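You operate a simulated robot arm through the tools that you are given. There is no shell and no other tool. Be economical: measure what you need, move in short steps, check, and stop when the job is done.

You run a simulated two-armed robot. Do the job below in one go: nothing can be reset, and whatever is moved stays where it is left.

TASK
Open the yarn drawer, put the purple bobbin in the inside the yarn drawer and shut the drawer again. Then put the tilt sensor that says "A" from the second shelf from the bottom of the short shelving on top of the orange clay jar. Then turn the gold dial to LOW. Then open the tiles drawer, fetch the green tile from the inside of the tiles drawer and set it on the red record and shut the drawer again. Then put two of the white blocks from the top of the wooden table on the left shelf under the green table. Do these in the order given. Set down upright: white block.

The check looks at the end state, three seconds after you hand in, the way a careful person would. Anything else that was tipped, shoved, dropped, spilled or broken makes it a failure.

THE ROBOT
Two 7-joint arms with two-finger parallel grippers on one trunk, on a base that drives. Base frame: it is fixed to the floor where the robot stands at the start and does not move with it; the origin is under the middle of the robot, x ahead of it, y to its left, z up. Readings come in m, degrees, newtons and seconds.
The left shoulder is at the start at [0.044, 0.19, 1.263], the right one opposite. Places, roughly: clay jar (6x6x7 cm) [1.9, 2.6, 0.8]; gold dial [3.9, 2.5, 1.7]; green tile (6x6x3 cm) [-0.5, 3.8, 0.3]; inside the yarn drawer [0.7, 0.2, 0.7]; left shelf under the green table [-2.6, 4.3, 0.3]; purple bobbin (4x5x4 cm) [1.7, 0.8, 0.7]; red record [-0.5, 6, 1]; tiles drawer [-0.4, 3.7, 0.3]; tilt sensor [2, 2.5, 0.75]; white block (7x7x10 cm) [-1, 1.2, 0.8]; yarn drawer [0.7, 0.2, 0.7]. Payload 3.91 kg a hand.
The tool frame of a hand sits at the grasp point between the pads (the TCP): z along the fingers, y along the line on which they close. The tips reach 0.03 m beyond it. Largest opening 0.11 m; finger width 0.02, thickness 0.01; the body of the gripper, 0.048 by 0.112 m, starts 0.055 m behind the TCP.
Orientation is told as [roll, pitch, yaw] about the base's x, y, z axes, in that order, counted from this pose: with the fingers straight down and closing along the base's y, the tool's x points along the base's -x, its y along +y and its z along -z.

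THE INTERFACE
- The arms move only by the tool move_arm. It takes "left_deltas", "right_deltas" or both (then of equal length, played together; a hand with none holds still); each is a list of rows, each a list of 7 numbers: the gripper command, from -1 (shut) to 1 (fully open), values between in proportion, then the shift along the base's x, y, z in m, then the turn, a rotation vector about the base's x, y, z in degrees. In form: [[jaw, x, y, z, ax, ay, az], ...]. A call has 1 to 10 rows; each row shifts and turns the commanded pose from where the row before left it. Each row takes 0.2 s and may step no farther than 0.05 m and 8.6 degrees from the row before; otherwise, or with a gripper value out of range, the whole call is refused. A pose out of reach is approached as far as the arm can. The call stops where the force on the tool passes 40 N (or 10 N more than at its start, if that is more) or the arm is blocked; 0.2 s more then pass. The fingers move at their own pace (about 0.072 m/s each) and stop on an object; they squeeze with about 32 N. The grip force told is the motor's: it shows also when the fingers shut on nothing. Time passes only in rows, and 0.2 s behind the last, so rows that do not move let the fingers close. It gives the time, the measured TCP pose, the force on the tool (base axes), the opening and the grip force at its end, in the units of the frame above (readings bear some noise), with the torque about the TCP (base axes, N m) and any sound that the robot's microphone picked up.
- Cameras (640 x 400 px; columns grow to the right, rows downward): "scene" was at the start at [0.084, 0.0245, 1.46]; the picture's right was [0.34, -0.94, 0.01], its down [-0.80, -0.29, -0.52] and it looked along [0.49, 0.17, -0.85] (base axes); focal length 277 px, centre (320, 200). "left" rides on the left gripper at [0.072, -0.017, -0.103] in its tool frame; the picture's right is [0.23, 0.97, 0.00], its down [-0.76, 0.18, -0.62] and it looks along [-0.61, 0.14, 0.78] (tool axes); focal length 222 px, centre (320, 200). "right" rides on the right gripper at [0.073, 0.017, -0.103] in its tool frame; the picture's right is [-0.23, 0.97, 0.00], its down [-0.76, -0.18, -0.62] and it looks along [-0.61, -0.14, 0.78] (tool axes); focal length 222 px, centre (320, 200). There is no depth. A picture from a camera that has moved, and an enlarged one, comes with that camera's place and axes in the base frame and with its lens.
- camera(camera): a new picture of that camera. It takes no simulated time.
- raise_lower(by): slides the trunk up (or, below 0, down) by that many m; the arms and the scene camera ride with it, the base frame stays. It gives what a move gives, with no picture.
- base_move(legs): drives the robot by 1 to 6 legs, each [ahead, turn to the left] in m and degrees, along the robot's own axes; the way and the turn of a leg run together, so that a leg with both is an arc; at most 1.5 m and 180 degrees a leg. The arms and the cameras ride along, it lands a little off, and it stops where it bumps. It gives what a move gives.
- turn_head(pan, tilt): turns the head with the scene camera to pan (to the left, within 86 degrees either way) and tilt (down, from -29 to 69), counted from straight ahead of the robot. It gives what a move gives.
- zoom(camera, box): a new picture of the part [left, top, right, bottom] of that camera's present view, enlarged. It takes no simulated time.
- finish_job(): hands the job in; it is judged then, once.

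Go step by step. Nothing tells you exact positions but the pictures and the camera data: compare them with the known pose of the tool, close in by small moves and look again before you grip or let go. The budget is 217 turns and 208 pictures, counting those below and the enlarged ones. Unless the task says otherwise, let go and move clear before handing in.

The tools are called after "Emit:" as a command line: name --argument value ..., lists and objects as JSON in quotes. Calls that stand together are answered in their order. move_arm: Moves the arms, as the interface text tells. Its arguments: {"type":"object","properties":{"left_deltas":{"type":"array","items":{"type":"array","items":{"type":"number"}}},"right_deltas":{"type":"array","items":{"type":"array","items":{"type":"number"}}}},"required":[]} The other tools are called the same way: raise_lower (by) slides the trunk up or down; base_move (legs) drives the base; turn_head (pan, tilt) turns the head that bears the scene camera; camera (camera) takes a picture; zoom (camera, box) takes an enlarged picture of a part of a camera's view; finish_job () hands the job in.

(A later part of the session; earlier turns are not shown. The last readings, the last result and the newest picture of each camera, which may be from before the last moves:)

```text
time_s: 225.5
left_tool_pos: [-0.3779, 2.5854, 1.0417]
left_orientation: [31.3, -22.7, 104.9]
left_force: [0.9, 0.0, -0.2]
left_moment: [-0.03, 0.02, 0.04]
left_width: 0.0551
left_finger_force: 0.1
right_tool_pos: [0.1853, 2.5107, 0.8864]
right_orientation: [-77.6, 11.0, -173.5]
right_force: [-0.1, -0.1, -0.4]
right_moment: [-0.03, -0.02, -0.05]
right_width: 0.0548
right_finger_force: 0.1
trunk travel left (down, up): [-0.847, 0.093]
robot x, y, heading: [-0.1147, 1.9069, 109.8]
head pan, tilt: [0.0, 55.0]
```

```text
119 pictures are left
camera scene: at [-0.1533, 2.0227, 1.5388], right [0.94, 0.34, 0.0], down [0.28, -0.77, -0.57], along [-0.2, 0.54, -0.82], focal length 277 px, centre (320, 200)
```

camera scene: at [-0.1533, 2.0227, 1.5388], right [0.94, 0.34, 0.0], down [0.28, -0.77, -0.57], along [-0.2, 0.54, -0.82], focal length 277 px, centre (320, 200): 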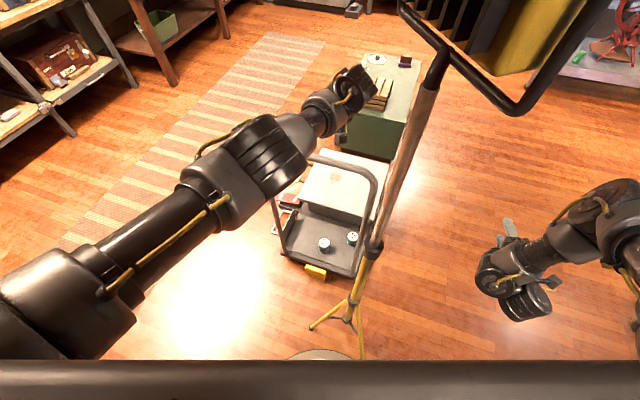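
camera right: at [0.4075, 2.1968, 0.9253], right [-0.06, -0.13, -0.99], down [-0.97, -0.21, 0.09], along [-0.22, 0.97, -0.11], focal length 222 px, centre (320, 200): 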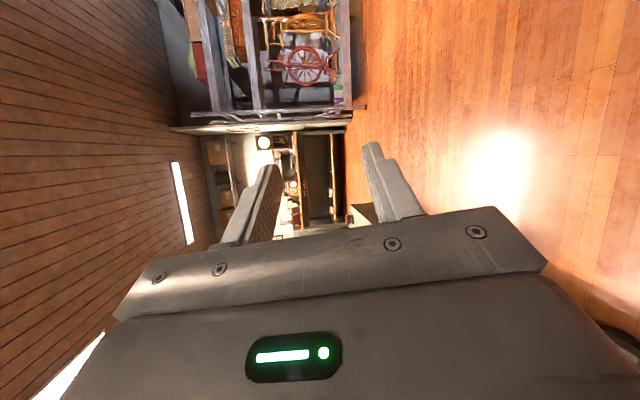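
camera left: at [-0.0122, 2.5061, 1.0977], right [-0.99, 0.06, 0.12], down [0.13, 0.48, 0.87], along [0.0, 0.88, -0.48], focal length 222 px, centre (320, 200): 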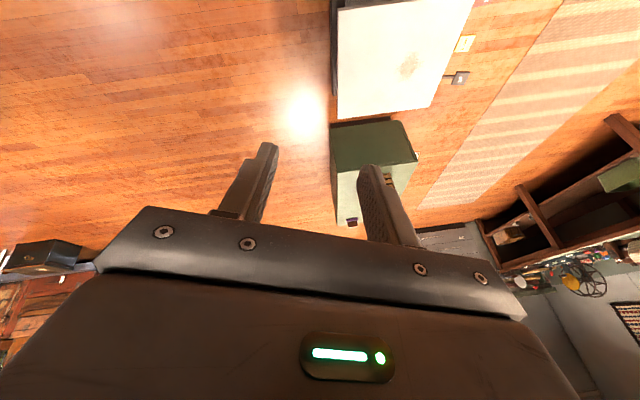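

Clear on all sides. A little more left, then straight back out.

Emit:
base_move --legs '[[0, 10], [-0.5, 0]]'

Emit:
turn_head --pan -30 --tilt 35

Emit:
camera --camera "scene"

```text
time_s: 229.1
left_tool_pos: [-0.2435, 2.101, 1.0404]
left_orientation: [31.3, -22.8, 115.0]
left_force: [0.0, 0.5, -0.3]
left_moment: [0.0, -0.02, 0.0]
left_width: 0.055
left_finger_force: 0.0
right_tool_pos: [0.3243, 2.125, 0.8849]
right_orientation: [-77.7, 11.0, -163.4]
right_force: [-0.3, 0.5, 0.8]
right_moment: [0.02, 0.0, -0.03]
right_width: 0.0551
right_finger_force: 0.0
trunk travel left (down, up): [-0.847, 0.093]
robot x, y, heading: [0.1354, 1.4776, 120.3]
head pan, tilt: [0.0, 55.0]
```

```text
time_s: 230.1
left_tool_pos: [-0.2438, 2.0994, 1.0409]
left_orientation: [31.3, -22.8, 115.0]
left_force: [-0.2, 1.5, 0.2]
left_moment: [-0.02, 0.02, 0.03]
left_width: 0.055
left_finger_force: 0.1
right_tool_pos: [0.3233, 2.1248, 0.8851]
right_orientation: [-77.5, 11.0, -163.4]
right_force: [-0.2, 0.0, -0.1]
right_moment: [-0.01, 0.01, 0.0]
right_width: 0.0547
right_finger_force: 0.0
trunk travel left (down, up): [-0.847, 0.093]
robot x, y, heading: [0.1334, 1.4795, 120.1]
head pan, tilt: [-30.0, 35.0]
```

```text
118 pictures are left
camera scene: at [0.1118, 1.61, 1.5669], right [1.0, 0.0, 0.0], down [0.0, -0.57, -0.82], along [0.0, 0.82, -0.57], focal length 277 px, centre (320, 200)
```

scene: 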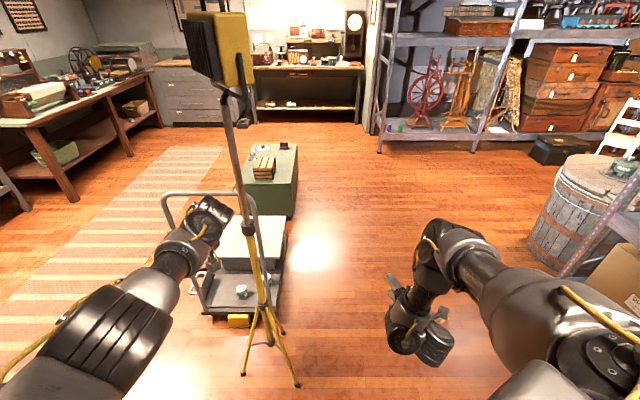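

Free; the lamp stands untouched. I go round to face the shelving at a distance to look at it.

Emit:
base_move --legs '[[-0.15, 0], [0, -57], [1.15, 0], [0, -60]]'

Emit:
turn_head --pan 0 --tilt 25

Emit:
camera --camera "scene"

```text
time_s: 242.2
left_tool_pos: [1.4541, 2.4295, 1.0415]
left_orientation: [31.3, -22.8, -3.1]
left_force: [0.2, -1.1, 0.1]
left_moment: [0.0, 0.01, 0.04]
left_width: 0.055
left_finger_force: 0.0
right_tool_pos: [1.2118, 1.9171, 0.8871]
right_orientation: [-77.7, 10.9, 78.6]
right_force: [0.4, 1.0, 0.7]
right_moment: [0.03, 0.03, -0.03]
right_width: 0.0551
right_finger_force: 0.1
trunk travel left (down, up): [-0.847, 0.093]
robot x, y, heading: [0.7249, 2.3871, 2.2]
head pan, tilt: [-30.0, 35.0]
```

```text
time_s: 243.1
left_tool_pos: [1.4522, 2.4291, 1.0406]
left_orientation: [31.4, -22.8, -3.1]
left_force: [0.4, 1.1, -0.4]
left_moment: [0.0, 0.01, 0.03]
left_width: 0.0553
left_finger_force: 0.0
right_tool_pos: [1.2121, 1.9178, 0.8864]
right_orientation: [-77.6, 11.0, 78.7]
right_force: [-1.1, 0.1, 0.3]
right_moment: [0.0, 0.0, 0.01]
right_width: 0.055
right_finger_force: 0.0
trunk travel left (down, up): [-0.847, 0.093]
robot x, y, heading: [0.7285, 2.386, 2.4]
head pan, tilt: [0.0, 25.0]
```

```text
117 pictures are left
camera scene: at [0.8722, 2.3905, 1.5827], right [0.04, -1.0, 0.0], down [-0.42, -0.02, -0.91], along [0.91, 0.03, -0.42], focal length 277 px, centre (320, 200)
```

scene: 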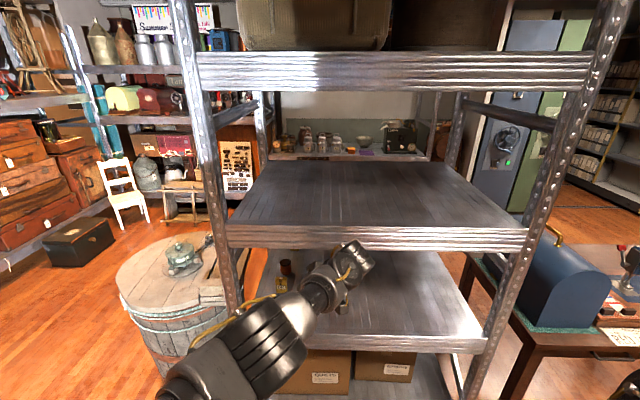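

The second shelf is at about z 0.73 with its lip near x 1.55, mostly hidden by my left arm. I straighten the left hand and lower the trunk to look in.

Emit:
move_arm --left_deltas '[[0, -0.03, 0.03, 0, -7.2, 0, -3.0], [0, -0.03, 0.03, 0, -7.2, 0, -3.0], [0, 0, 0.03, 0, -7.2, 0, -3.0], [0, 0, 0.03, 0, -7.2, 0, -3.0]]'

Emit:
base_move --legs '[[-0.15, 0]]'

Emit:
raise_lower --by -0.35

Emit:
camera --camera "scene"

```text
time_s: 244.1
left_tool_pos: [1.394, 2.5525, 1.0389]
left_orientation: [-0.1, -24.2, -2.5]
left_force: [-0.8, 0.1, 1.3]
left_moment: [-0.02, 0.0, 0.0]
left_width: 0.0552
left_finger_force: 0.1
right_tool_pos: [1.2124, 1.9187, 0.8852]
right_orientation: [-77.6, 11.1, 78.7]
right_force: [-0.6, 0.3, -0.3]
right_moment: [-0.04, 0.01, -0.03]
right_width: 0.0552
right_finger_force: 0.2
trunk travel left (down, up): [-0.847, 0.093]
robot x, y, heading: [0.7285, 2.3849, 2.1]
head pan, tilt: [0.0, 25.0]
```

```text
time_s: 245.5
left_tool_pos: [1.2415, 2.5428, 1.0404]
left_orientation: [0.0, -24.3, -2.4]
left_force: [0.0, -1.0, 0.3]
left_moment: [0.04, 0.02, -0.01]
left_width: 0.055
left_finger_force: 0.0
right_tool_pos: [1.0603, 1.9104, 0.8855]
right_orientation: [-77.6, 11.1, 78.7]
right_force: [0.0, 0.6, -0.6]
right_moment: [0.0, -0.01, 0.0]
right_width: 0.055
right_finger_force: 0.0
trunk travel left (down, up): [-0.847, 0.093]
robot x, y, heading: [0.5729, 2.3771, 2.2]
head pan, tilt: [0.0, 25.0]
```

```text
time_s: 248.9
left_tool_pos: [1.2398, 2.5427, 0.6905]
left_orientation: [0.0, -24.1, -2.5]
left_force: [-0.7, 0.5, 0.2]
left_moment: [-0.01, -0.01, 0.0]
left_width: 0.0547
left_finger_force: 0.0
right_tool_pos: [1.0585, 1.9113, 0.5364]
right_orientation: [-77.7, 11.0, 78.7]
right_force: [0.7, -0.2, 0.5]
right_moment: [-0.02, -0.01, 0.0]
right_width: 0.055
right_finger_force: 0.1
trunk travel left (down, up): [-0.497, 0.443]
robot x, y, heading: [0.5749, 2.3834, 2.1]
head pan, tilt: [0.0, 25.0]
```

```text
116 pictures are left
camera scene: at [0.7183, 2.3847, 1.2328], right [0.04, -1.0, 0.0], down [-0.42, -0.02, -0.91], along [0.91, 0.03, -0.42], focal length 277 px, centre (320, 200)
```

scene: 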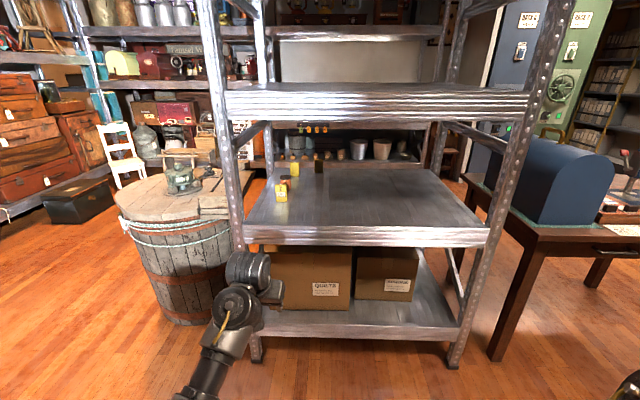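

Now I can see the items on the second shelf; I zoom in.

Emit:
zoom --camera "scene" --box '[235, 130, 395, 240]'

```text
3.64 times, centred on (315, 185) of scene
camera zoom: at [0.7183, 2.3847, 1.2328], right [0.04, -1.0, 0.0], down [-0.42, -0.02, -0.91], along [0.91, 0.03, -0.42], focal length 1007 px, centre (338, 254)
```

zoom: 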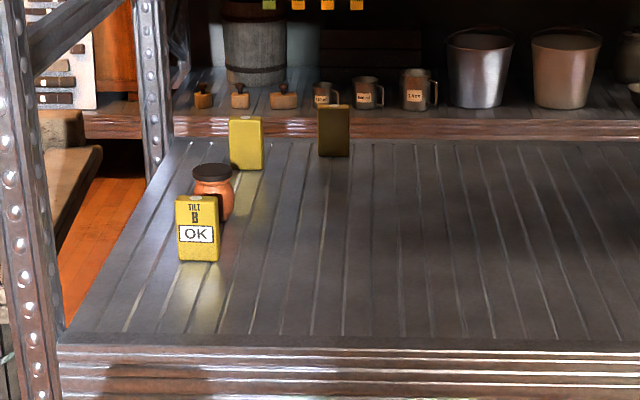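

Sensor "B" faces me; two more stand behind. I zoom on them to find "A".

Emit:
zoom --camera "scene" --box '[275, 150, 335, 190]'

```text
10.00 times, centred on (305, 170) of scene
camera zoom: at [0.7183, 2.3847, 1.2328], right [0.04, -1.0, 0.0], down [-0.42, -0.02, -0.91], along [0.91, 0.03, -0.42], focal length 2769 px, centre (470, 500)
```

zoom: 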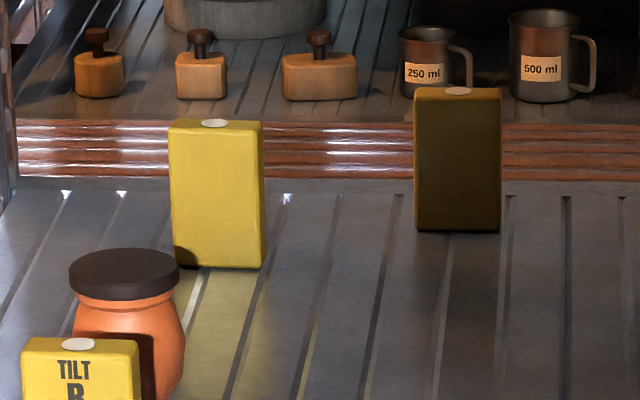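

Both backs face me, so I must see them from the far (+x) side. I raise the trunk and drive round the north end past the barrel.

Emit:
raise_lower --by 0.43

Emit:
base_move --legs '[[-0.1, 0], [0, 72], [1.5, 0]]'

Emit:
turn_head --pan -50 --tilt 35

Emit:
camera --camera "scene"

```text
refused: 0.43 is not a number from -0.4 to 0.4
```

```text
time_s: 260.2
left_tool_pos: [0.9569, 4.491, 0.6906]
left_orientation: [0.0, -24.3, 68.4]
left_force: [0.2, 0.6, 0.2]
left_moment: [0.02, 0.02, 0.0]
left_width: 0.055
left_finger_force: 0.0
right_tool_pos: [1.4934, 4.1119, 0.536]
right_orientation: [-77.6, 10.9, 149.7]
right_force: [0.2, -0.1, 0.2]
right_moment: [0.0, 0.02, 0.02]
right_width: 0.055
right_finger_force: 0.0
trunk travel left (down, up): [-0.497, 0.443]
robot x, y, heading: [0.8943, 3.8092, 73.0]
head pan, tilt: [0.0, 25.0]
```

```text
time_s: 261.4
left_tool_pos: [0.9546, 4.4901, 0.6904]
left_orientation: [0.0, -24.2, 68.3]
left_force: [0.0, 0.1, -0.1]
left_moment: [0.02, 0.03, -0.01]
left_width: 0.0549
left_finger_force: 0.0
right_tool_pos: [1.4933, 4.1114, 0.5368]
right_orientation: [-77.7, 11.1, 149.6]
right_force: [-0.3, 0.7, 0.3]
right_moment: [0.0, 0.01, -0.01]
right_width: 0.0548
right_finger_force: 0.1
trunk travel left (down, up): [-0.497, 0.443]
robot x, y, heading: [0.8909, 3.8104, 73.1]
head pan, tilt: [-50.0, 35.0]
```

```text
113 pictures are left
camera scene: at [0.9894, 3.8904, 1.217], right [0.39, -0.92, 0.0], down [-0.53, -0.23, -0.82], along [0.75, 0.32, -0.57], focal length 277 px, centre (320, 200)
```

scene: 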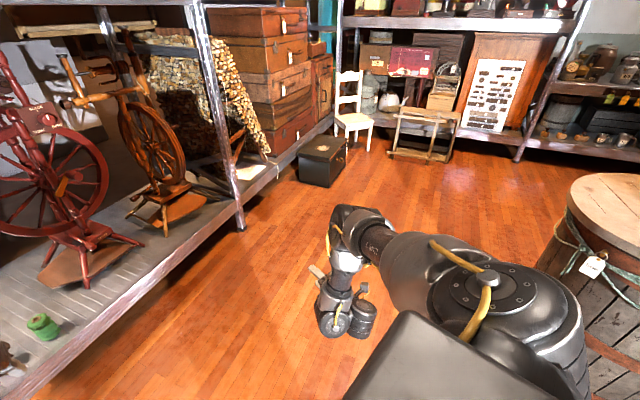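

I raise the trunk and continue past the barrel on a slightly northerly line.

Emit:
raise_lower --by 0.4

Emit:
base_move --legs '[[0, -53], [0.6, 0], [0, -20], [1.3, 0], [0, -90], [1.2, 0]]'

Emit:
turn_head --pan -60 --tilt 35

Emit:
camera --camera "scene"

```text
time_s: 265.2
left_tool_pos: [0.9564, 4.4911, 1.0908]
left_orientation: [0.0, -24.2, 68.4]
left_force: [1.2, 0.8, 0.6]
left_moment: [-0.02, 0.0, -0.01]
left_width: 0.0549
left_finger_force: 0.1
right_tool_pos: [1.4947, 4.1105, 0.9367]
right_orientation: [-77.6, 11.0, 149.6]
right_force: [0.3, -0.3, -0.9]
right_moment: [0.02, 0.0, 0.03]
right_width: 0.0547
right_finger_force: 0.0
trunk travel left (down, up): [-0.897, 0.043]
robot x, y, heading: [0.8899, 3.8093, 73.1]
head pan, tilt: [-50.0, 35.0]
```

```text
time_s: 287.8
left_tool_pos: [2.8797, 2.1286, 1.0908]
left_orientation: [0.0, -24.2, -95.5]
left_force: [-0.1, 0.8, 0.3]
left_moment: [-0.04, -0.05, -0.01]
left_width: 0.0551
left_finger_force: 0.1
right_tool_pos: [2.257, 2.3442, 0.9368]
right_orientation: [-77.8, 11.0, -14.4]
right_force: [-0.4, 0.3, 0.8]
right_moment: [-0.01, -0.01, -0.02]
right_width: 0.0551
right_finger_force: 0.1
trunk travel left (down, up): [-0.897, 0.043]
robot x, y, heading: [2.7496, 2.8022, -90.8]
head pan, tilt: [-50.0, 35.0]
```

```text
time_s: 288.5
left_tool_pos: [2.878, 2.128, 1.0904]
left_orientation: [0.0, -24.2, -95.5]
left_force: [0.4, 0.5, -0.6]
left_moment: [0.02, -0.01, -0.01]
left_width: 0.0552
left_finger_force: 0.0
right_tool_pos: [2.2575, 2.3418, 0.9364]
right_orientation: [-77.6, 10.9, -14.3]
right_force: [0.3, 0.3, -0.3]
right_moment: [0.0, -0.05, -0.02]
right_width: 0.0551
right_finger_force: 0.0
trunk travel left (down, up): [-0.897, 0.043]
robot x, y, heading: [2.7494, 2.7979, -90.8]
head pan, tilt: [-60.0, 35.0]
```

```text
112 pictures are left
camera scene: at [2.6742, 2.7063, 1.617], right [-0.49, 0.87, 0.0], down [0.5, 0.28, -0.82], along [-0.71, -0.4, -0.57], focal length 277 px, centre (320, 200)
```

scene: 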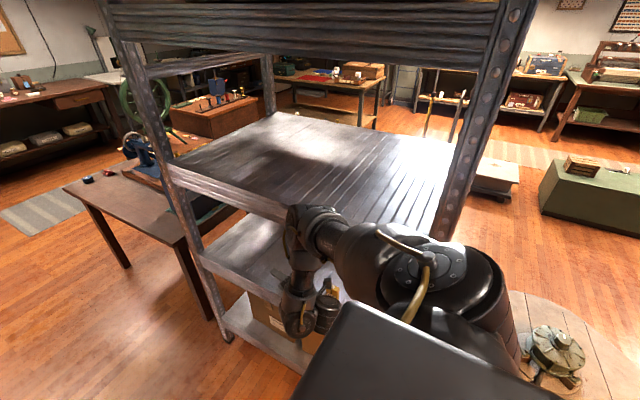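

The shelving's near face is at x≈2.2, too close to swing the arms. I pull away diagonally before turning to face it.

Emit:
base_move --legs '[[0, 45], [0.38, 0]]'

Emit:
turn_head --pan 40 --tilt 15

Emit:
camera --camera "scene"

```text
time_s: 293.0
left_tool_pos: [3.5812, 2.1339, 1.0919]
left_orientation: [-0.1, -24.3, -50.9]
left_force: [-0.7, 0.0, -0.4]
left_moment: [-0.02, -0.02, -0.01]
left_width: 0.0551
left_finger_force: 0.0
right_tool_pos: [2.9859, 1.851, 0.9365]
right_orientation: [-77.7, 11.0, 30.3]
right_force: [-0.3, 0.4, 0.7]
right_moment: [0.03, 0.01, -0.01]
right_width: 0.0549
right_finger_force: 0.1
trunk travel left (down, up): [-0.897, 0.043]
robot x, y, heading: [3.015, 2.5241, -46.3]
head pan, tilt: [-60.0, 35.0]
```

```text
time_s: 294.8
left_tool_pos: [3.5818, 2.1338, 1.09]
left_orientation: [0.0, -24.2, -51.0]
left_force: [-0.3, 0.0, 0.4]
left_moment: [0.03, 0.03, 0.01]
left_width: 0.0552
left_finger_force: 0.0
right_tool_pos: [2.9874, 1.8509, 0.9357]
right_orientation: [-77.6, 11.1, 30.2]
right_force: [0.3, -0.5, 0.7]
right_moment: [0.0, -0.01, -0.01]
right_width: 0.0553
right_finger_force: 0.1
trunk travel left (down, up): [-0.897, 0.043]
robot x, y, heading: [3.0216, 2.5216, -46.2]
head pan, tilt: [40.0, 15.0]
```

```text
111 pictures are left
camera scene: at [3.1474, 2.4757, 1.649], right [-0.11, -0.99, 0.0], down [-0.26, 0.03, -0.97], along [0.96, -0.11, -0.26], focal length 277 px, centre (320, 200)
```

scene: 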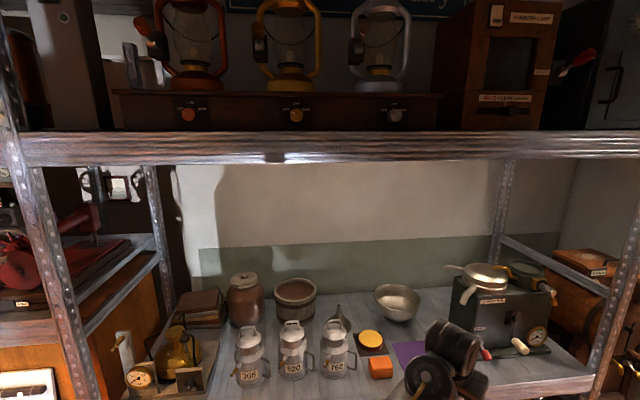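

I can see the lanterns with a row of dials; the gold one is the middle one, about (3.85, 2.46, 1.67). Now I turn to face the short shelving.

Emit:
base_move --legs '[[0, -134]]'

Emit:
raise_lower --by -0.35

Emit:
turn_head --pan 0 --tilt 25

Emit:
camera --camera "scene"

```text
time_s: 300.8
left_tool_pos: [2.3401, 2.4235, 1.0896]
left_orientation: [-0.1, -24.2, 172.0]
left_force: [0.7, 1.0, -0.5]
left_moment: [0.0, 0.02, 0.03]
left_width: 0.0551
left_finger_force: 0.0
right_tool_pos: [2.5818, 3.0356, 0.9354]
right_orientation: [-77.6, 10.9, -106.7]
right_force: [-0.8, -0.2, -0.7]
right_moment: [0.02, -0.02, 0.01]
right_width: 0.0549
right_finger_force: 0.1
trunk travel left (down, up): [-0.897, 0.043]
robot x, y, heading: [3.02, 2.5259, 176.7]
head pan, tilt: [40.0, 15.0]
```

```text
time_s: 304.2
left_tool_pos: [2.3423, 2.4239, 0.7393]
left_orientation: [0.0, -24.3, 172.1]
left_force: [0.2, 0.4, -0.4]
left_moment: [0.01, 0.0, -0.01]
left_width: 0.0552
left_finger_force: 0.0
right_tool_pos: [2.5824, 3.036, 0.5868]
right_orientation: [-77.7, 10.9, -106.8]
right_force: [-0.9, 0.3, 0.3]
right_moment: [0.02, -0.03, 0.01]
right_width: 0.055
right_finger_force: 0.1
trunk travel left (down, up): [-0.547, 0.393]
robot x, y, heading: [3.0181, 2.5246, 176.8]
head pan, tilt: [40.0, 15.0]
```

```text
time_s: 305.3
left_tool_pos: [2.3419, 2.4224, 0.7404]
left_orientation: [0.1, -24.2, 171.9]
left_force: [0.3, 0.4, 0.5]
left_moment: [0.01, -0.04, 0.0]
left_width: 0.0549
left_finger_force: 0.0
right_tool_pos: [2.5829, 3.037, 0.586]
right_orientation: [-77.7, 11.0, -106.7]
right_force: [0.3, -0.9, 0.3]
right_moment: [-0.02, 0.01, -0.02]
right_width: 0.0549
right_finger_force: 0.1
trunk travel left (down, up): [-0.547, 0.393]
robot x, y, heading: [3.0215, 2.5279, 176.8]
head pan, tilt: [0.0, 25.0]
```

```text
110 pictures are left
camera scene: at [2.8777, 2.5306, 1.2828], right [0.06, 1.0, 0.0], down [0.42, -0.02, -0.91], along [-0.9, 0.05, -0.42], focal length 277 px, centre (320, 200)
```

scene: 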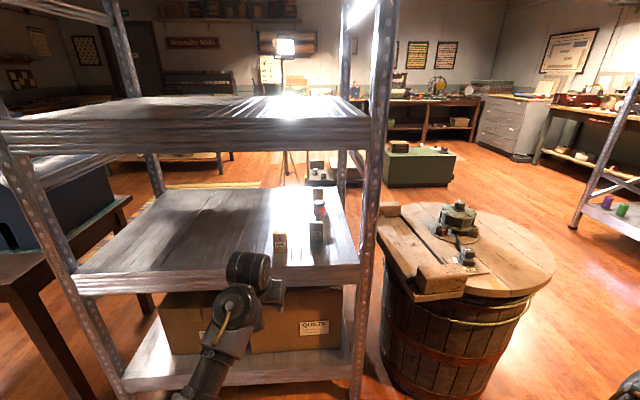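

Emit:
zoom --camera "scene" --box '[245, 185, 365, 275]'

```text
4.44 times, centred on (305, 230) of scene
camera zoom: at [2.8777, 2.5306, 1.2828], right [0.06, 1.0, 0.0], down [0.42, -0.02, -0.91], along [-0.9, 0.05, -0.42], focal length 1231 px, centre (387, 67)
```

zoom: 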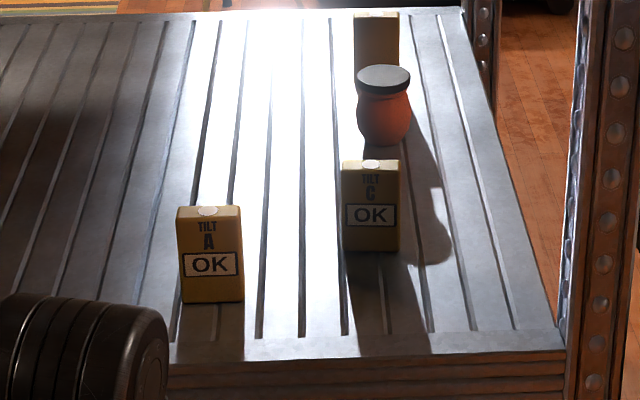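

"A" is the left one, at about (2.11, 2.44), z 0.73–0.81, reading OK, so it must stay upright. The jar is at (1.86, 2.58) with its lid near z 0.80. I tilt the left fingers forward and lift the right hand out of the barrel's way.

Emit:
move_arm --left_deltas '[[0.1, 0.02, 0, 0.02, 0, 7.2, 1.6], [0.1, 0.02, 0, 0.02, 0, 7.2, 1.6], [0.1, 0, 0, 0.02, 0, 7.2, 1.6], [0.1, 0, 0, 0.02, 0, 7.2, 1.6], [0.1, 0, 0, 0, 0, 7.2, 1.6], [0.1, 0, 0, 0, 0, 0, 0]]' --right_deltas '[[0, 0.02, 0, 0.05, 0, 0, 0], [0, 0.02, 0, 0.05, 0, 0, 0], [0, 0.02, 0, 0.05, 0, 0, 0], [0, 0.02, 0, 0.05, 0, 0, 0], [0, 0.02, 0, 0.05, 0, 0, 0], [0, 0, 0, 0.05, 0, 0, 0]]'

Emit:
camera --camera "scene"

Emit:
camera --camera "left"

```text
refused: row 1 steps farther than a row can; nothing moved
```

```text
108 pictures are left
camera scene: at [2.8777, 2.5306, 1.2828], right [0.06, 1.0, 0.0], down [0.42, -0.02, -0.91], along [-0.9, 0.05, -0.42], focal length 277 px, centre (320, 200)
```

scene: 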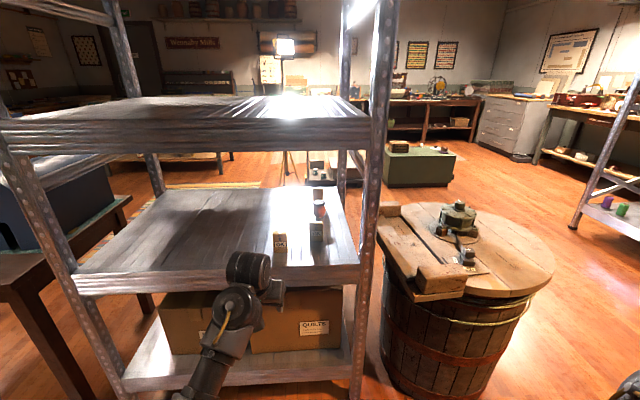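

```text
107 pictures are left
camera left: at [2.4515, 2.4255, 0.8059], right [0.07, -0.99, -0.09], down [-0.46, -0.12, 0.88], along [-0.89, -0.02, -0.46], focal length 222 px, centre (320, 200)
```

left: 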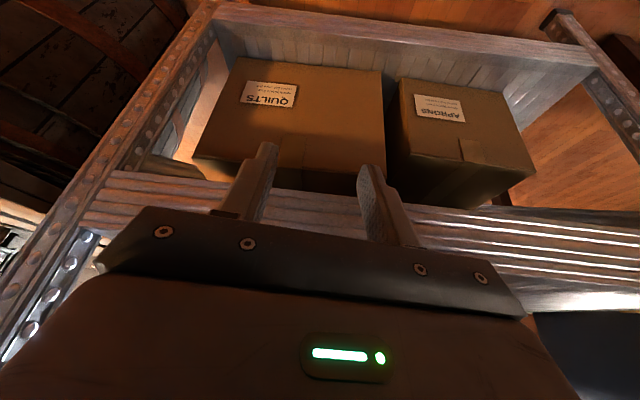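

One right-hand step was too long; I resend with shorter steps.

Emit:
move_arm --left_deltas '[[0.1, 0.02, 0, 0.02, 0, 7.2, 1.6], [0.1, 0.02, 0, 0.02, 0, 7.2, 1.6], [0.1, 0, 0, 0.02, 0, 7.2, 1.6], [0.1, 0, 0, 0.02, 0, 7.2, 1.6], [0.1, 0, 0, 0, 0, 7.2, 1.6], [0.1, 0, 0, 0, 0, 0, 0]]' --right_deltas '[[0, 0.015, 0, 0.045, 0, 0, 0], [0, 0.015, 0, 0.045, 0, 0, 0], [0, 0.015, 0, 0.045, 0, 0, 0], [0, 0.015, 0, 0.045, 0, 0, 0], [0, 0.015, 0, 0.045, 0, 0, 0], [0, 0.015, 0, 0.045, 0, 0, 0]]'

Emit:
camera --camera "scene"

Emit:
camera --camera "left"

```text
time_s: 306.7
left_tool_pos: [2.3798, 2.4239, 0.8186]
left_orientation: [4.5, -60.0, 177.1]
left_force: [-0.7, 0.2, -0.6]
left_moment: [-0.01, -0.03, -0.02]
left_width: 0.0607
left_finger_force: 0.0
right_tool_pos: [2.6194, 3.0238, 0.8317]
right_orientation: [-77.7, 11.1, -106.8]
right_force: [-0.2, 0.3, 0.6]
right_moment: [-0.01, 0.02, 0.01]
right_width: 0.0552
right_finger_force: 0.1
right hand out of reach, approached as far as the arm can: row 1, 2, 3, 6
trunk travel left (down, up): [-0.547, 0.393]
robot x, y, heading: [3.0178, 2.5197, 177.0]
head pan, tilt: [0.0, 25.0]
```

```text
106 pictures are left
camera scene: at [2.8767, 2.5307, 1.2825], right [0.06, 1.0, 0.0], down [0.42, -0.02, -0.91], along [-0.9, 0.05, -0.42], focal length 277 px, centre (320, 200)
```

scene: 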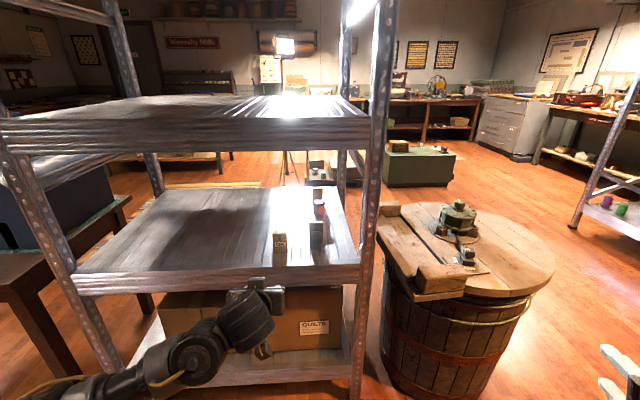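

```text
105 pictures are left
camera left: at [2.5066, 2.4427, 0.808], right [0.13, -0.98, -0.16], down [0.16, -0.14, 0.98], along [-0.98, -0.15, 0.14], focal length 222 px, centre (320, 200)
```

left: 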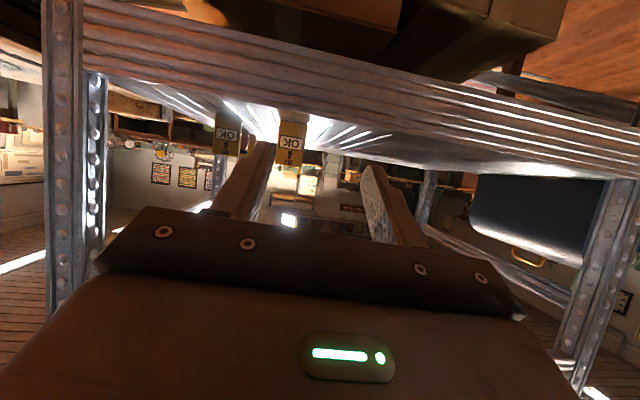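

The left hand is set (fingers 30° below horizontal). I trim it sideways, lower a bit, and drive in toward sensor A.

Emit:
move_arm --left_deltas '[[0.3, 0, 0.01, -0.015, 0, 0, 0], [0.3, 0, 0, -0.01, 0, 0, 0]]'

Emit:
base_move --legs '[[0.17, 0]]'

Emit:
camera --camera "left"

Emit:
zoom --camera "scene" --box '[200, 180, 400, 320]'

```text
time_s: 307.3
left_tool_pos: [2.3815, 2.4339, 0.7946]
left_orientation: [4.4, -60.0, 177.3]
left_force: [-1.0, 0.9, -0.4]
left_moment: [-0.04, 0.01, -0.01]
left_width: 0.0717
left_finger_force: 0.1
right_tool_pos: [2.6205, 3.0246, 0.833]
right_orientation: [-77.8, 11.0, -106.7]
right_force: [0.0, 0.1, -0.2]
right_moment: [0.02, 0.02, 0.0]
right_width: 0.0548
right_finger_force: 0.1
trunk travel left (down, up): [-0.547, 0.393]
robot x, y, heading: [3.0193, 2.5231, 176.9]
head pan, tilt: [0.0, 25.0]
```

```text
time_s: 308.8
left_tool_pos: [2.2074, 2.44, 0.7929]
left_orientation: [4.4, -60.0, 177.3]
left_force: [-0.9, -0.5, -1.4]
left_moment: [0.01, 0.03, 0.01]
left_width: 0.0712
left_finger_force: 0.0
right_tool_pos: [2.4465, 3.0326, 0.8326]
right_orientation: [-77.8, 11.1, -106.7]
right_force: [-0.5, 0.0, -0.1]
right_moment: [0.0, 0.04, -0.01]
right_width: 0.055
right_finger_force: 0.0
trunk travel left (down, up): [-0.547, 0.393]
robot x, y, heading: [2.8412, 2.5358, 176.8]
head pan, tilt: [0.0, 25.0]
```

```text
104 pictures are left
camera left: at [2.3339, 2.4601, 0.7827], right [0.13, -0.98, -0.16], down [0.16, -0.14, 0.98], along [-0.98, -0.16, 0.14], focal length 222 px, centre (320, 200)
```

left: 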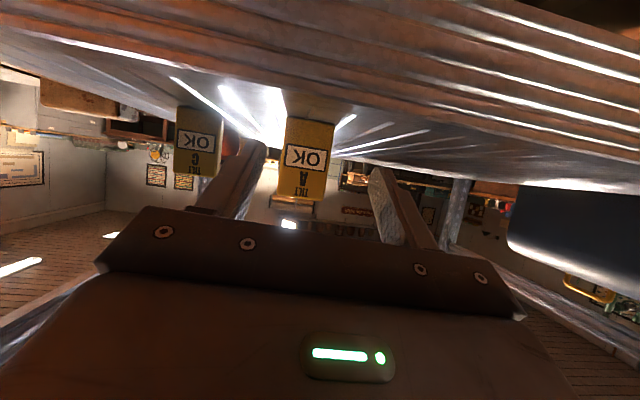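

```text
2.86 times, centred on (300, 250) of scene
camera zoom: at [2.704, 2.5396, 1.2826], right [0.05, 1.0, 0.0], down [0.42, -0.02, -0.91], along [-0.9, 0.05, -0.42], focal length 791 px, centre (377, 57)
```

zoom: 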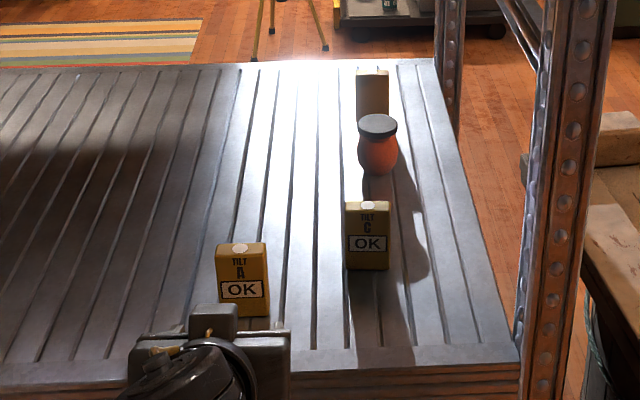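

Sensor A's face is at about (2.127, 2.445). I advance 8.5 cm and check.

Emit:
base_move --legs '[[0.085, 0]]'

Emit:
camera --camera "left"

Emit:
zoom --camera "scene" --box '[200, 200, 400, 340]'

```text
time_s: 309.9
left_tool_pos: [2.1219, 2.4465, 0.7931]
left_orientation: [4.5, -60.0, 177.3]
left_force: [-0.3, -0.4, -0.7]
left_moment: [0.01, 0.02, -0.01]
left_width: 0.0718
left_finger_force: 0.1
right_tool_pos: [2.3613, 3.0386, 0.8321]
right_orientation: [-77.7, 11.1, -106.7]
right_force: [-0.5, -0.6, 0.9]
right_moment: [-0.03, 0.01, -0.04]
right_width: 0.0551
right_finger_force: 0.2
trunk travel left (down, up): [-0.547, 0.393]
robot x, y, heading: [2.7599, 2.5364, 176.7]
head pan, tilt: [0.0, 25.0]
```

```text
102 pictures are left
camera left: at [2.2487, 2.4655, 0.7826], right [0.13, -0.98, -0.16], down [0.16, -0.14, 0.98], along [-0.98, -0.16, 0.14], focal length 222 px, centre (320, 200)
```

left: 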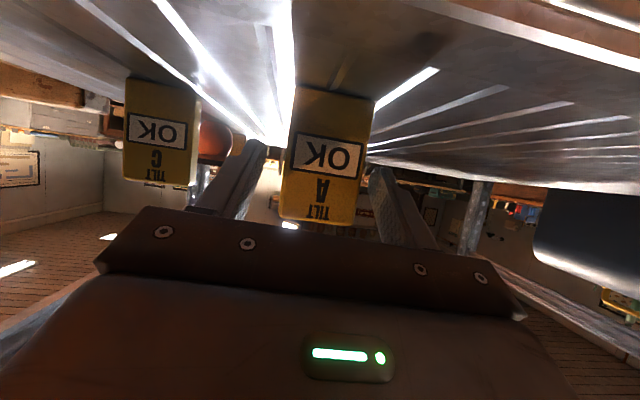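

```text
2.86 times, centred on (300, 270) of scene
camera zoom: at [2.6188, 2.5444, 1.2826], right [0.05, 1.0, 0.0], down [0.42, -0.02, -0.91], along [-0.9, 0.05, -0.42], focal length 791 px, centre (377, 0)
```

zoom: 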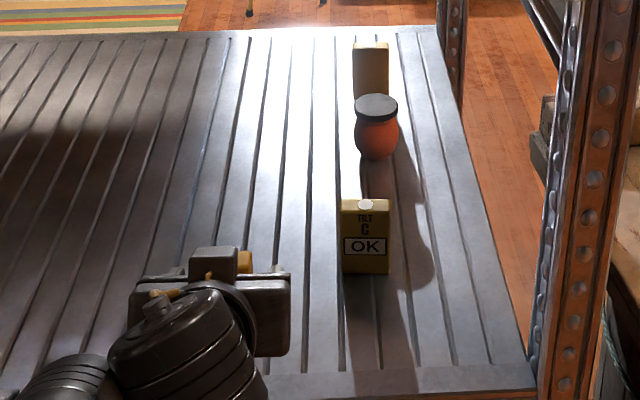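

The sensor sits between the pads. I close gently and lift slightly.

Emit:
move_arm --left_deltas '[[0.1, 0, -0.002, 0, 0, 0, 0], [-0.1, 0, 0, 0, 0, 0, 0], [-0.4, 0, 0, 0, 0, 0, 0], [-1, 0, 0, 0, 0, 0, 0], [-1, 0, 0, 0, 0, 0, 0]]'

Emit:
camera --camera "left"

```text
time_s: 311.1
left_tool_pos: [2.1244, 2.4449, 0.7945]
left_orientation: [4.4, -59.9, 177.2]
left_force: [0.4, -0.1, 0.4]
left_moment: [0.02, -0.03, -0.02]
left_width: 0.0455
left_finger_force: 31.9
right_tool_pos: [2.3635, 3.0376, 0.8329]
right_orientation: [-77.6, 11.0, -106.7]
right_force: [-0.3, 0.5, 0.3]
right_moment: [0.01, -0.02, -0.02]
right_width: 0.0549
right_finger_force: 0.0
trunk travel left (down, up): [-0.547, 0.393]
robot x, y, heading: [2.7634, 2.5391, 177.0]
head pan, tilt: [0.0, 25.0]
```

```text
100 pictures are left
camera left: at [2.2496, 2.4633, 0.7832], right [0.13, -0.98, -0.16], down [0.16, -0.14, 0.98], along [-0.98, -0.16, 0.14], focal length 222 px, centre (320, 200)
```

left: 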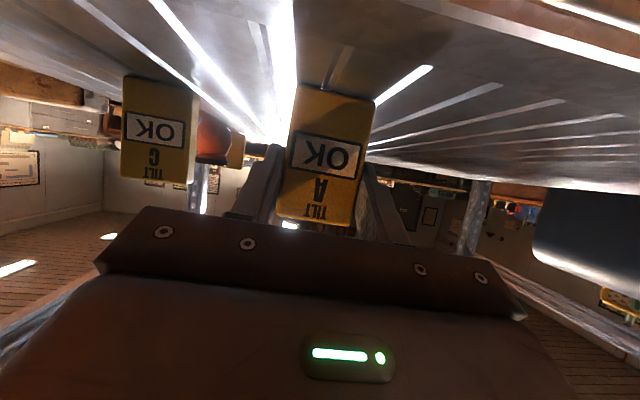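

Held (0.0455 m). I lift 10 cm with the trunk.

Emit:
raise_lower --by 0.1

Emit:
camera --camera "left"

Emit:
camera --camera "scene"

```text
time_s: 312.4
left_tool_pos: [2.1245, 2.4445, 0.8934]
left_orientation: [4.5, -59.9, 177.3]
left_force: [0.7, -0.5, -1.2]
left_moment: [-0.01, 0.01, 0.01]
left_width: 0.0454
left_finger_force: 32.0
right_tool_pos: [2.3616, 3.0381, 0.9326]
right_orientation: [-77.7, 11.0, -106.7]
right_force: [-0.1, 0.2, 0.3]
right_moment: [-0.02, -0.01, 0.0]
right_width: 0.055
right_finger_force: 0.0
trunk travel left (down, up): [-0.647, 0.293]
robot x, y, heading: [2.7602, 2.5402, 176.8]
head pan, tilt: [0.0, 25.0]
```

```text
99 pictures are left
camera left: at [2.2493, 2.4634, 0.8829], right [0.13, -0.98, -0.16], down [0.16, -0.14, 0.98], along [-0.98, -0.16, 0.14], focal length 222 px, centre (320, 200)
```

left: 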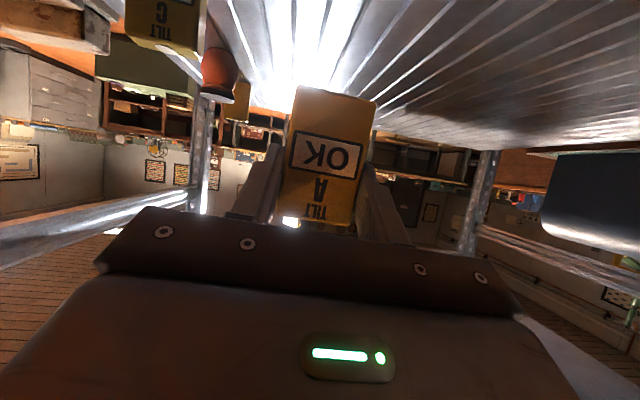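

```text
98 pictures are left
camera scene: at [2.6199, 2.5444, 1.3827], right [0.05, 1.0, 0.0], down [0.42, -0.02, -0.91], along [-0.9, 0.05, -0.42], focal length 277 px, centre (320, 200)
```

scene: 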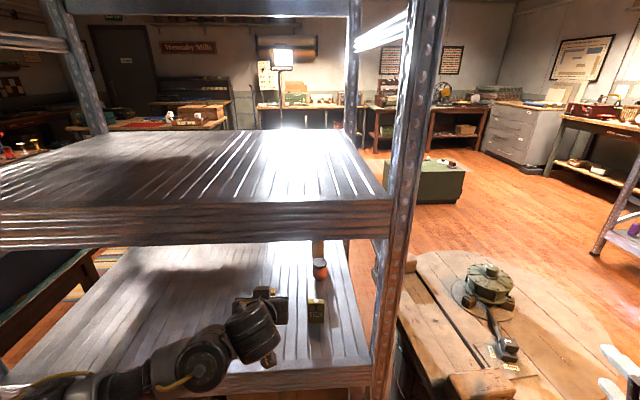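

Sensor upright in hand. I measure the jar's lid precisely.

Emit:
zoom --camera "scene" --box '[260, 230, 380, 330]'

```text
4.00 times, centred on (320, 280) of scene
camera zoom: at [2.6199, 2.5444, 1.3827], right [0.05, 1.0, 0.0], down [0.42, -0.02, -0.91], along [-0.9, 0.05, -0.42], focal length 1108 px, centre (320, -120)
```

zoom: 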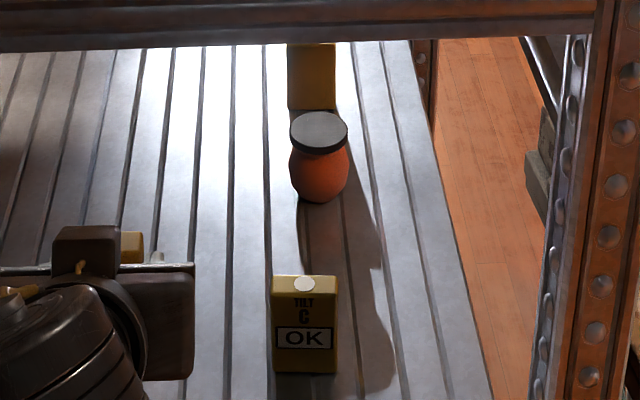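

Jar lid centre ≈ (1.877, 2.585, 0.805). I go in straight past C first: extend the arm and drive, then swing sideways to the jar.

Emit:
raise_lower --by 0.015

Emit:
move_arm --left_deltas '[[-1, -0.04, 0, 0, 0, 0, 0], [-1, -0.04, 0, 0, 0, 0, 0], [-1, -0.04, 0, 0, 0, 0, 0], [-1, 0, 0, 0, 0, 0, 0]]'

```text
time_s: 313.0
left_tool_pos: [2.1246, 2.4457, 0.909]
left_orientation: [4.5, -60.0, 177.1]
left_force: [-0.9, -0.8, -1.2]
left_moment: [-0.03, 0.04, -0.01]
left_width: 0.0454
left_finger_force: 32.1
right_tool_pos: [2.362, 3.0386, 0.9457]
right_orientation: [-77.7, 11.0, -106.6]
right_force: [0.5, -1.3, 0.1]
right_moment: [-0.01, 0.0, -0.01]
right_width: 0.0549
right_finger_force: 0.0
trunk travel left (down, up): [-0.662, 0.278]
robot x, y, heading: [2.7591, 2.5388, 177.0]
head pan, tilt: [0.0, 25.0]
```

```text
time_s: 314.0
left_tool_pos: [2.0028, 2.4442, 0.9092]
left_orientation: [4.5, -60.0, 177.2]
left_force: [0.4, -0.2, -0.9]
left_moment: [0.01, 0.01, 0.03]
left_width: 0.0456
left_finger_force: 31.9
right_tool_pos: [2.363, 3.0372, 0.947]
right_orientation: [-77.7, 11.1, -106.7]
right_force: [0.5, -0.3, -0.7]
right_moment: [0.0, -0.02, -0.01]
right_width: 0.0551
right_finger_force: 0.0
trunk travel left (down, up): [-0.662, 0.278]
robot x, y, heading: [2.764, 2.5345, 176.7]
head pan, tilt: [0.0, 25.0]
```

The reach is fine. Now the base 11 cm forward, then the arm sideways.

Emit:
base_move --legs '[[0.105, 0]]'

Emit:
move_arm --left_deltas '[[-1, 0, 0.04, 0, 0, 0, 0], [-1, 0, 0.04, 0, 0, 0, 0], [-1, 0, 0.03, 0, 0, 0, 0], [-1, 0, 0, 0, 0, 0, 0]]'

Emit:
camera --camera "left"

Emit:
zoom --camera "scene" --box '[220, 220, 400, 350]'

```text
time_s: 315.2
left_tool_pos: [1.8962, 2.4506, 0.9074]
left_orientation: [4.5, -60.0, 177.2]
left_force: [-0.3, -0.6, -1.4]
left_moment: [-0.02, 0.02, -0.02]
left_width: 0.0457
left_finger_force: 31.9
right_tool_pos: [2.2554, 3.0439, 0.9474]
right_orientation: [-77.8, 11.0, -106.7]
right_force: [-0.1, 0.4, 0.1]
right_moment: [-0.01, -0.01, -0.01]
right_width: 0.0551
right_finger_force: 0.0
trunk travel left (down, up): [-0.662, 0.278]
robot x, y, heading: [2.6562, 2.5458, 177.1]
head pan, tilt: [0.0, 25.0]
```

```text
time_s: 316.2
left_tool_pos: [1.897, 2.5599, 0.9072]
left_orientation: [4.4, -60.0, 177.3]
left_force: [0.3, 0.6, -0.6]
left_moment: [0.0, -0.03, -0.01]
left_width: 0.0454
left_finger_force: 32.1
right_tool_pos: [2.2566, 3.0443, 0.9476]
right_orientation: [-77.7, 11.1, -106.6]
right_force: [0.8, -0.2, 0.2]
right_moment: [0.01, -0.01, -0.03]
right_width: 0.0551
right_finger_force: 0.0
trunk travel left (down, up): [-0.662, 0.278]
robot x, y, heading: [2.6542, 2.5424, 176.9]
head pan, tilt: [0.0, 25.0]
```

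```text
96 pictures are left
camera left: at [2.0223, 2.5789, 0.8953], right [0.13, -0.98, -0.16], down [0.16, -0.14, 0.98], along [-0.98, -0.16, 0.14], focal length 222 px, centre (320, 200)
```

left: 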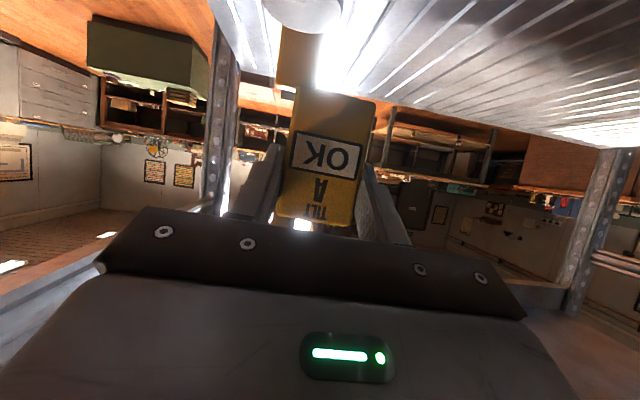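

```text
3.08 times, centred on (310, 285) of scene
camera zoom: at [2.5136, 2.5496, 1.3977], right [0.05, 1.0, 0.0], down [0.42, -0.02, -0.91], along [-0.9, 0.05, -0.42], focal length 852 px, centre (351, -62)
```

zoom: 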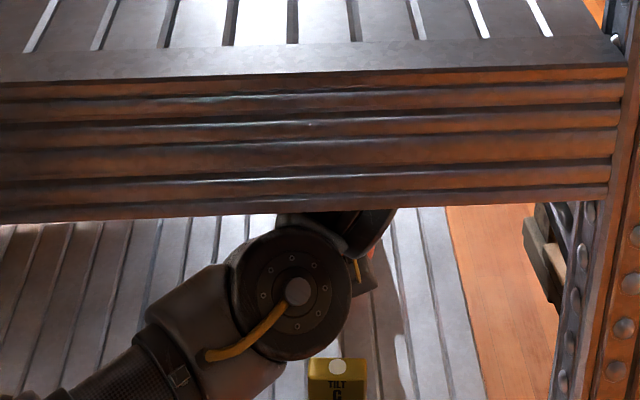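

The lid shows right below. I shift the last bit (x −1.3 cm, y +2.5 cm) and lower.

Emit:
move_arm --left_deltas '[[-1, -0.012, 0.025, 0, 0, 0, 0], [-1, 0, 0, 0, 0, 0, 0]]'

Emit:
raise_lower --by -0.028

Emit:
camera --camera "left"

```text
time_s: 316.8
left_tool_pos: [1.8848, 2.5845, 0.9082]
left_orientation: [4.5, -60.0, 177.3]
left_force: [0.0, -0.9, -0.7]
left_moment: [-0.03, -0.05, -0.02]
left_width: 0.0453
left_finger_force: 32.1
right_tool_pos: [2.2554, 3.0431, 0.9467]
right_orientation: [-77.7, 11.1, -106.8]
right_force: [-0.6, -0.5, -0.5]
right_moment: [-0.01, -0.01, 0.01]
right_width: 0.0553
right_finger_force: 0.1
trunk travel left (down, up): [-0.662, 0.278]
robot x, y, heading: [2.6566, 2.5407, 176.9]
head pan, tilt: [0.0, 25.0]
```

```text
time_s: 317.5
left_tool_pos: [1.8854, 2.5841, 0.8794]
left_orientation: [4.5, -60.1, 177.1]
left_force: [0.3, 0.8, -0.3]
left_moment: [-0.05, 0.01, -0.02]
left_width: 0.0453
left_finger_force: 32.3
right_tool_pos: [2.2562, 3.0447, 0.9201]
right_orientation: [-77.7, 11.0, -106.7]
right_force: [-0.3, -0.3, -0.8]
right_moment: [0.01, 0.06, -0.01]
right_width: 0.055
right_finger_force: 0.0
trunk travel left (down, up): [-0.634, 0.306]
robot x, y, heading: [2.6556, 2.5419, 176.9]
head pan, tilt: [0.0, 25.0]
```

```text
94 pictures are left
camera left: at [2.01, 2.6036, 0.8687], right [0.13, -0.98, -0.16], down [0.16, -0.14, 0.98], along [-0.98, -0.16, 0.14], focal length 222 px, centre (320, 200)
```

left: 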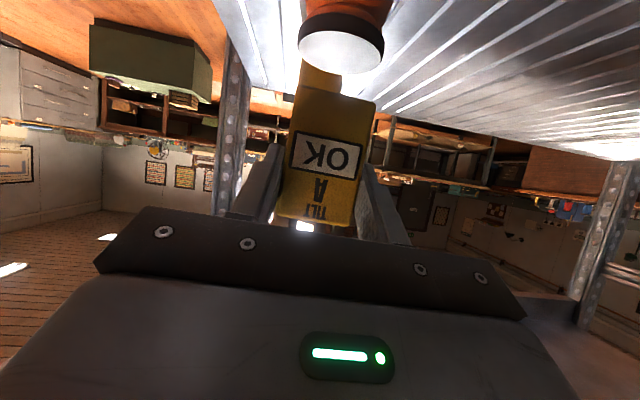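

The sensor is right over the lid. I lower in small steps until light contact.

Emit:
raise_lower --by -0.01

Emit:
move_arm --left_deltas '[[-1, 0, 0, -0.003, 0, 0, 0], [-1, 0, 0, 0, 0, 0, 0]]'

Emit:
camera --camera "left"

```text
time_s: 318.1
left_tool_pos: [1.884, 2.5845, 0.8704]
left_orientation: [4.5, -60.0, 177.2]
left_force: [-0.1, 0.1, -1.2]
left_moment: [0.02, -0.01, 0.03]
left_width: 0.0451
left_finger_force: 31.9
right_tool_pos: [2.2558, 3.0431, 0.9097]
right_orientation: [-77.7, 10.9, -106.7]
right_force: [0.0, 0.7, -0.8]
right_moment: [0.01, 0.01, 0.02]
right_width: 0.0549
right_finger_force: 0.1
trunk travel left (down, up): [-0.624, 0.316]
robot x, y, heading: [2.6552, 2.5432, 177.0]
head pan, tilt: [0.0, 25.0]
```

```text
time_s: 318.7
left_tool_pos: [1.8826, 2.5845, 0.867]
left_orientation: [4.5, -60.0, 177.3]
left_force: [0.0, -0.1, -0.9]
left_moment: [0.03, 0.0, 0.0]
left_width: 0.0455
left_finger_force: 32.3
right_tool_pos: [2.2553, 3.0439, 0.9087]
right_orientation: [-77.7, 11.0, -106.7]
right_force: [0.2, 0.9, 0.3]
right_moment: [0.03, 0.0, -0.01]
right_width: 0.0545
right_finger_force: 0.1
trunk travel left (down, up): [-0.624, 0.316]
robot x, y, heading: [2.6524, 2.5402, 176.9]
head pan, tilt: [0.0, 25.0]
```

```text
93 pictures are left
camera left: at [2.0096, 2.6036, 0.8559], right [0.13, -0.98, -0.16], down [0.16, -0.14, 0.98], along [-0.98, -0.16, 0.14], focal length 222 px, centre (320, 200)
```

left: 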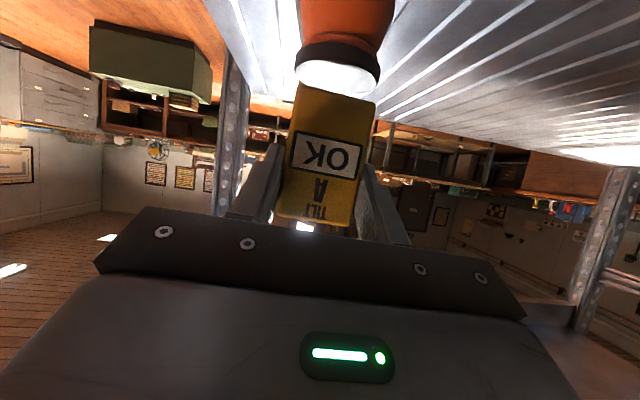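

There's still a small gap (~1 cm). I keep lowering in 3 mm steps, watching force.

Emit:
move_arm --left_deltas '[[-1, 0, 0, -0.003, 0, 0, 0], [-1, 0, 0, -0.003, 0, 0, 0], [-1, 0, 0, 0, 0, 0, 0]]'

Emit:
camera --camera "left"

```text
time_s: 319.5
left_tool_pos: [1.8858, 2.5853, 0.8601]
left_orientation: [4.4, -60.0, 177.2]
left_force: [1.0, 0.5, -0.5]
left_moment: [-0.02, 0.03, 0.0]
left_width: 0.0454
left_finger_force: 32.3
right_tool_pos: [2.2562, 3.0435, 0.9086]
right_orientation: [-77.7, 11.0, -106.7]
right_force: [0.6, 0.4, 0.3]
right_moment: [0.0, 0.01, 0.02]
right_width: 0.0551
right_finger_force: 0.1
trunk travel left (down, up): [-0.624, 0.316]
robot x, y, heading: [2.654, 2.5405, 176.9]
head pan, tilt: [0.0, 25.0]
```

```text
92 pictures are left
camera left: at [2.0102, 2.6035, 0.8491], right [0.13, -0.98, -0.16], down [0.16, -0.14, 0.98], along [-0.98, -0.16, 0.14], focal length 222 px, centre (320, 200)
```

left: 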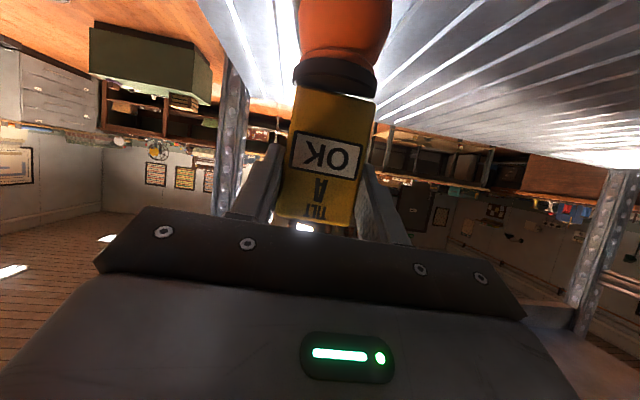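

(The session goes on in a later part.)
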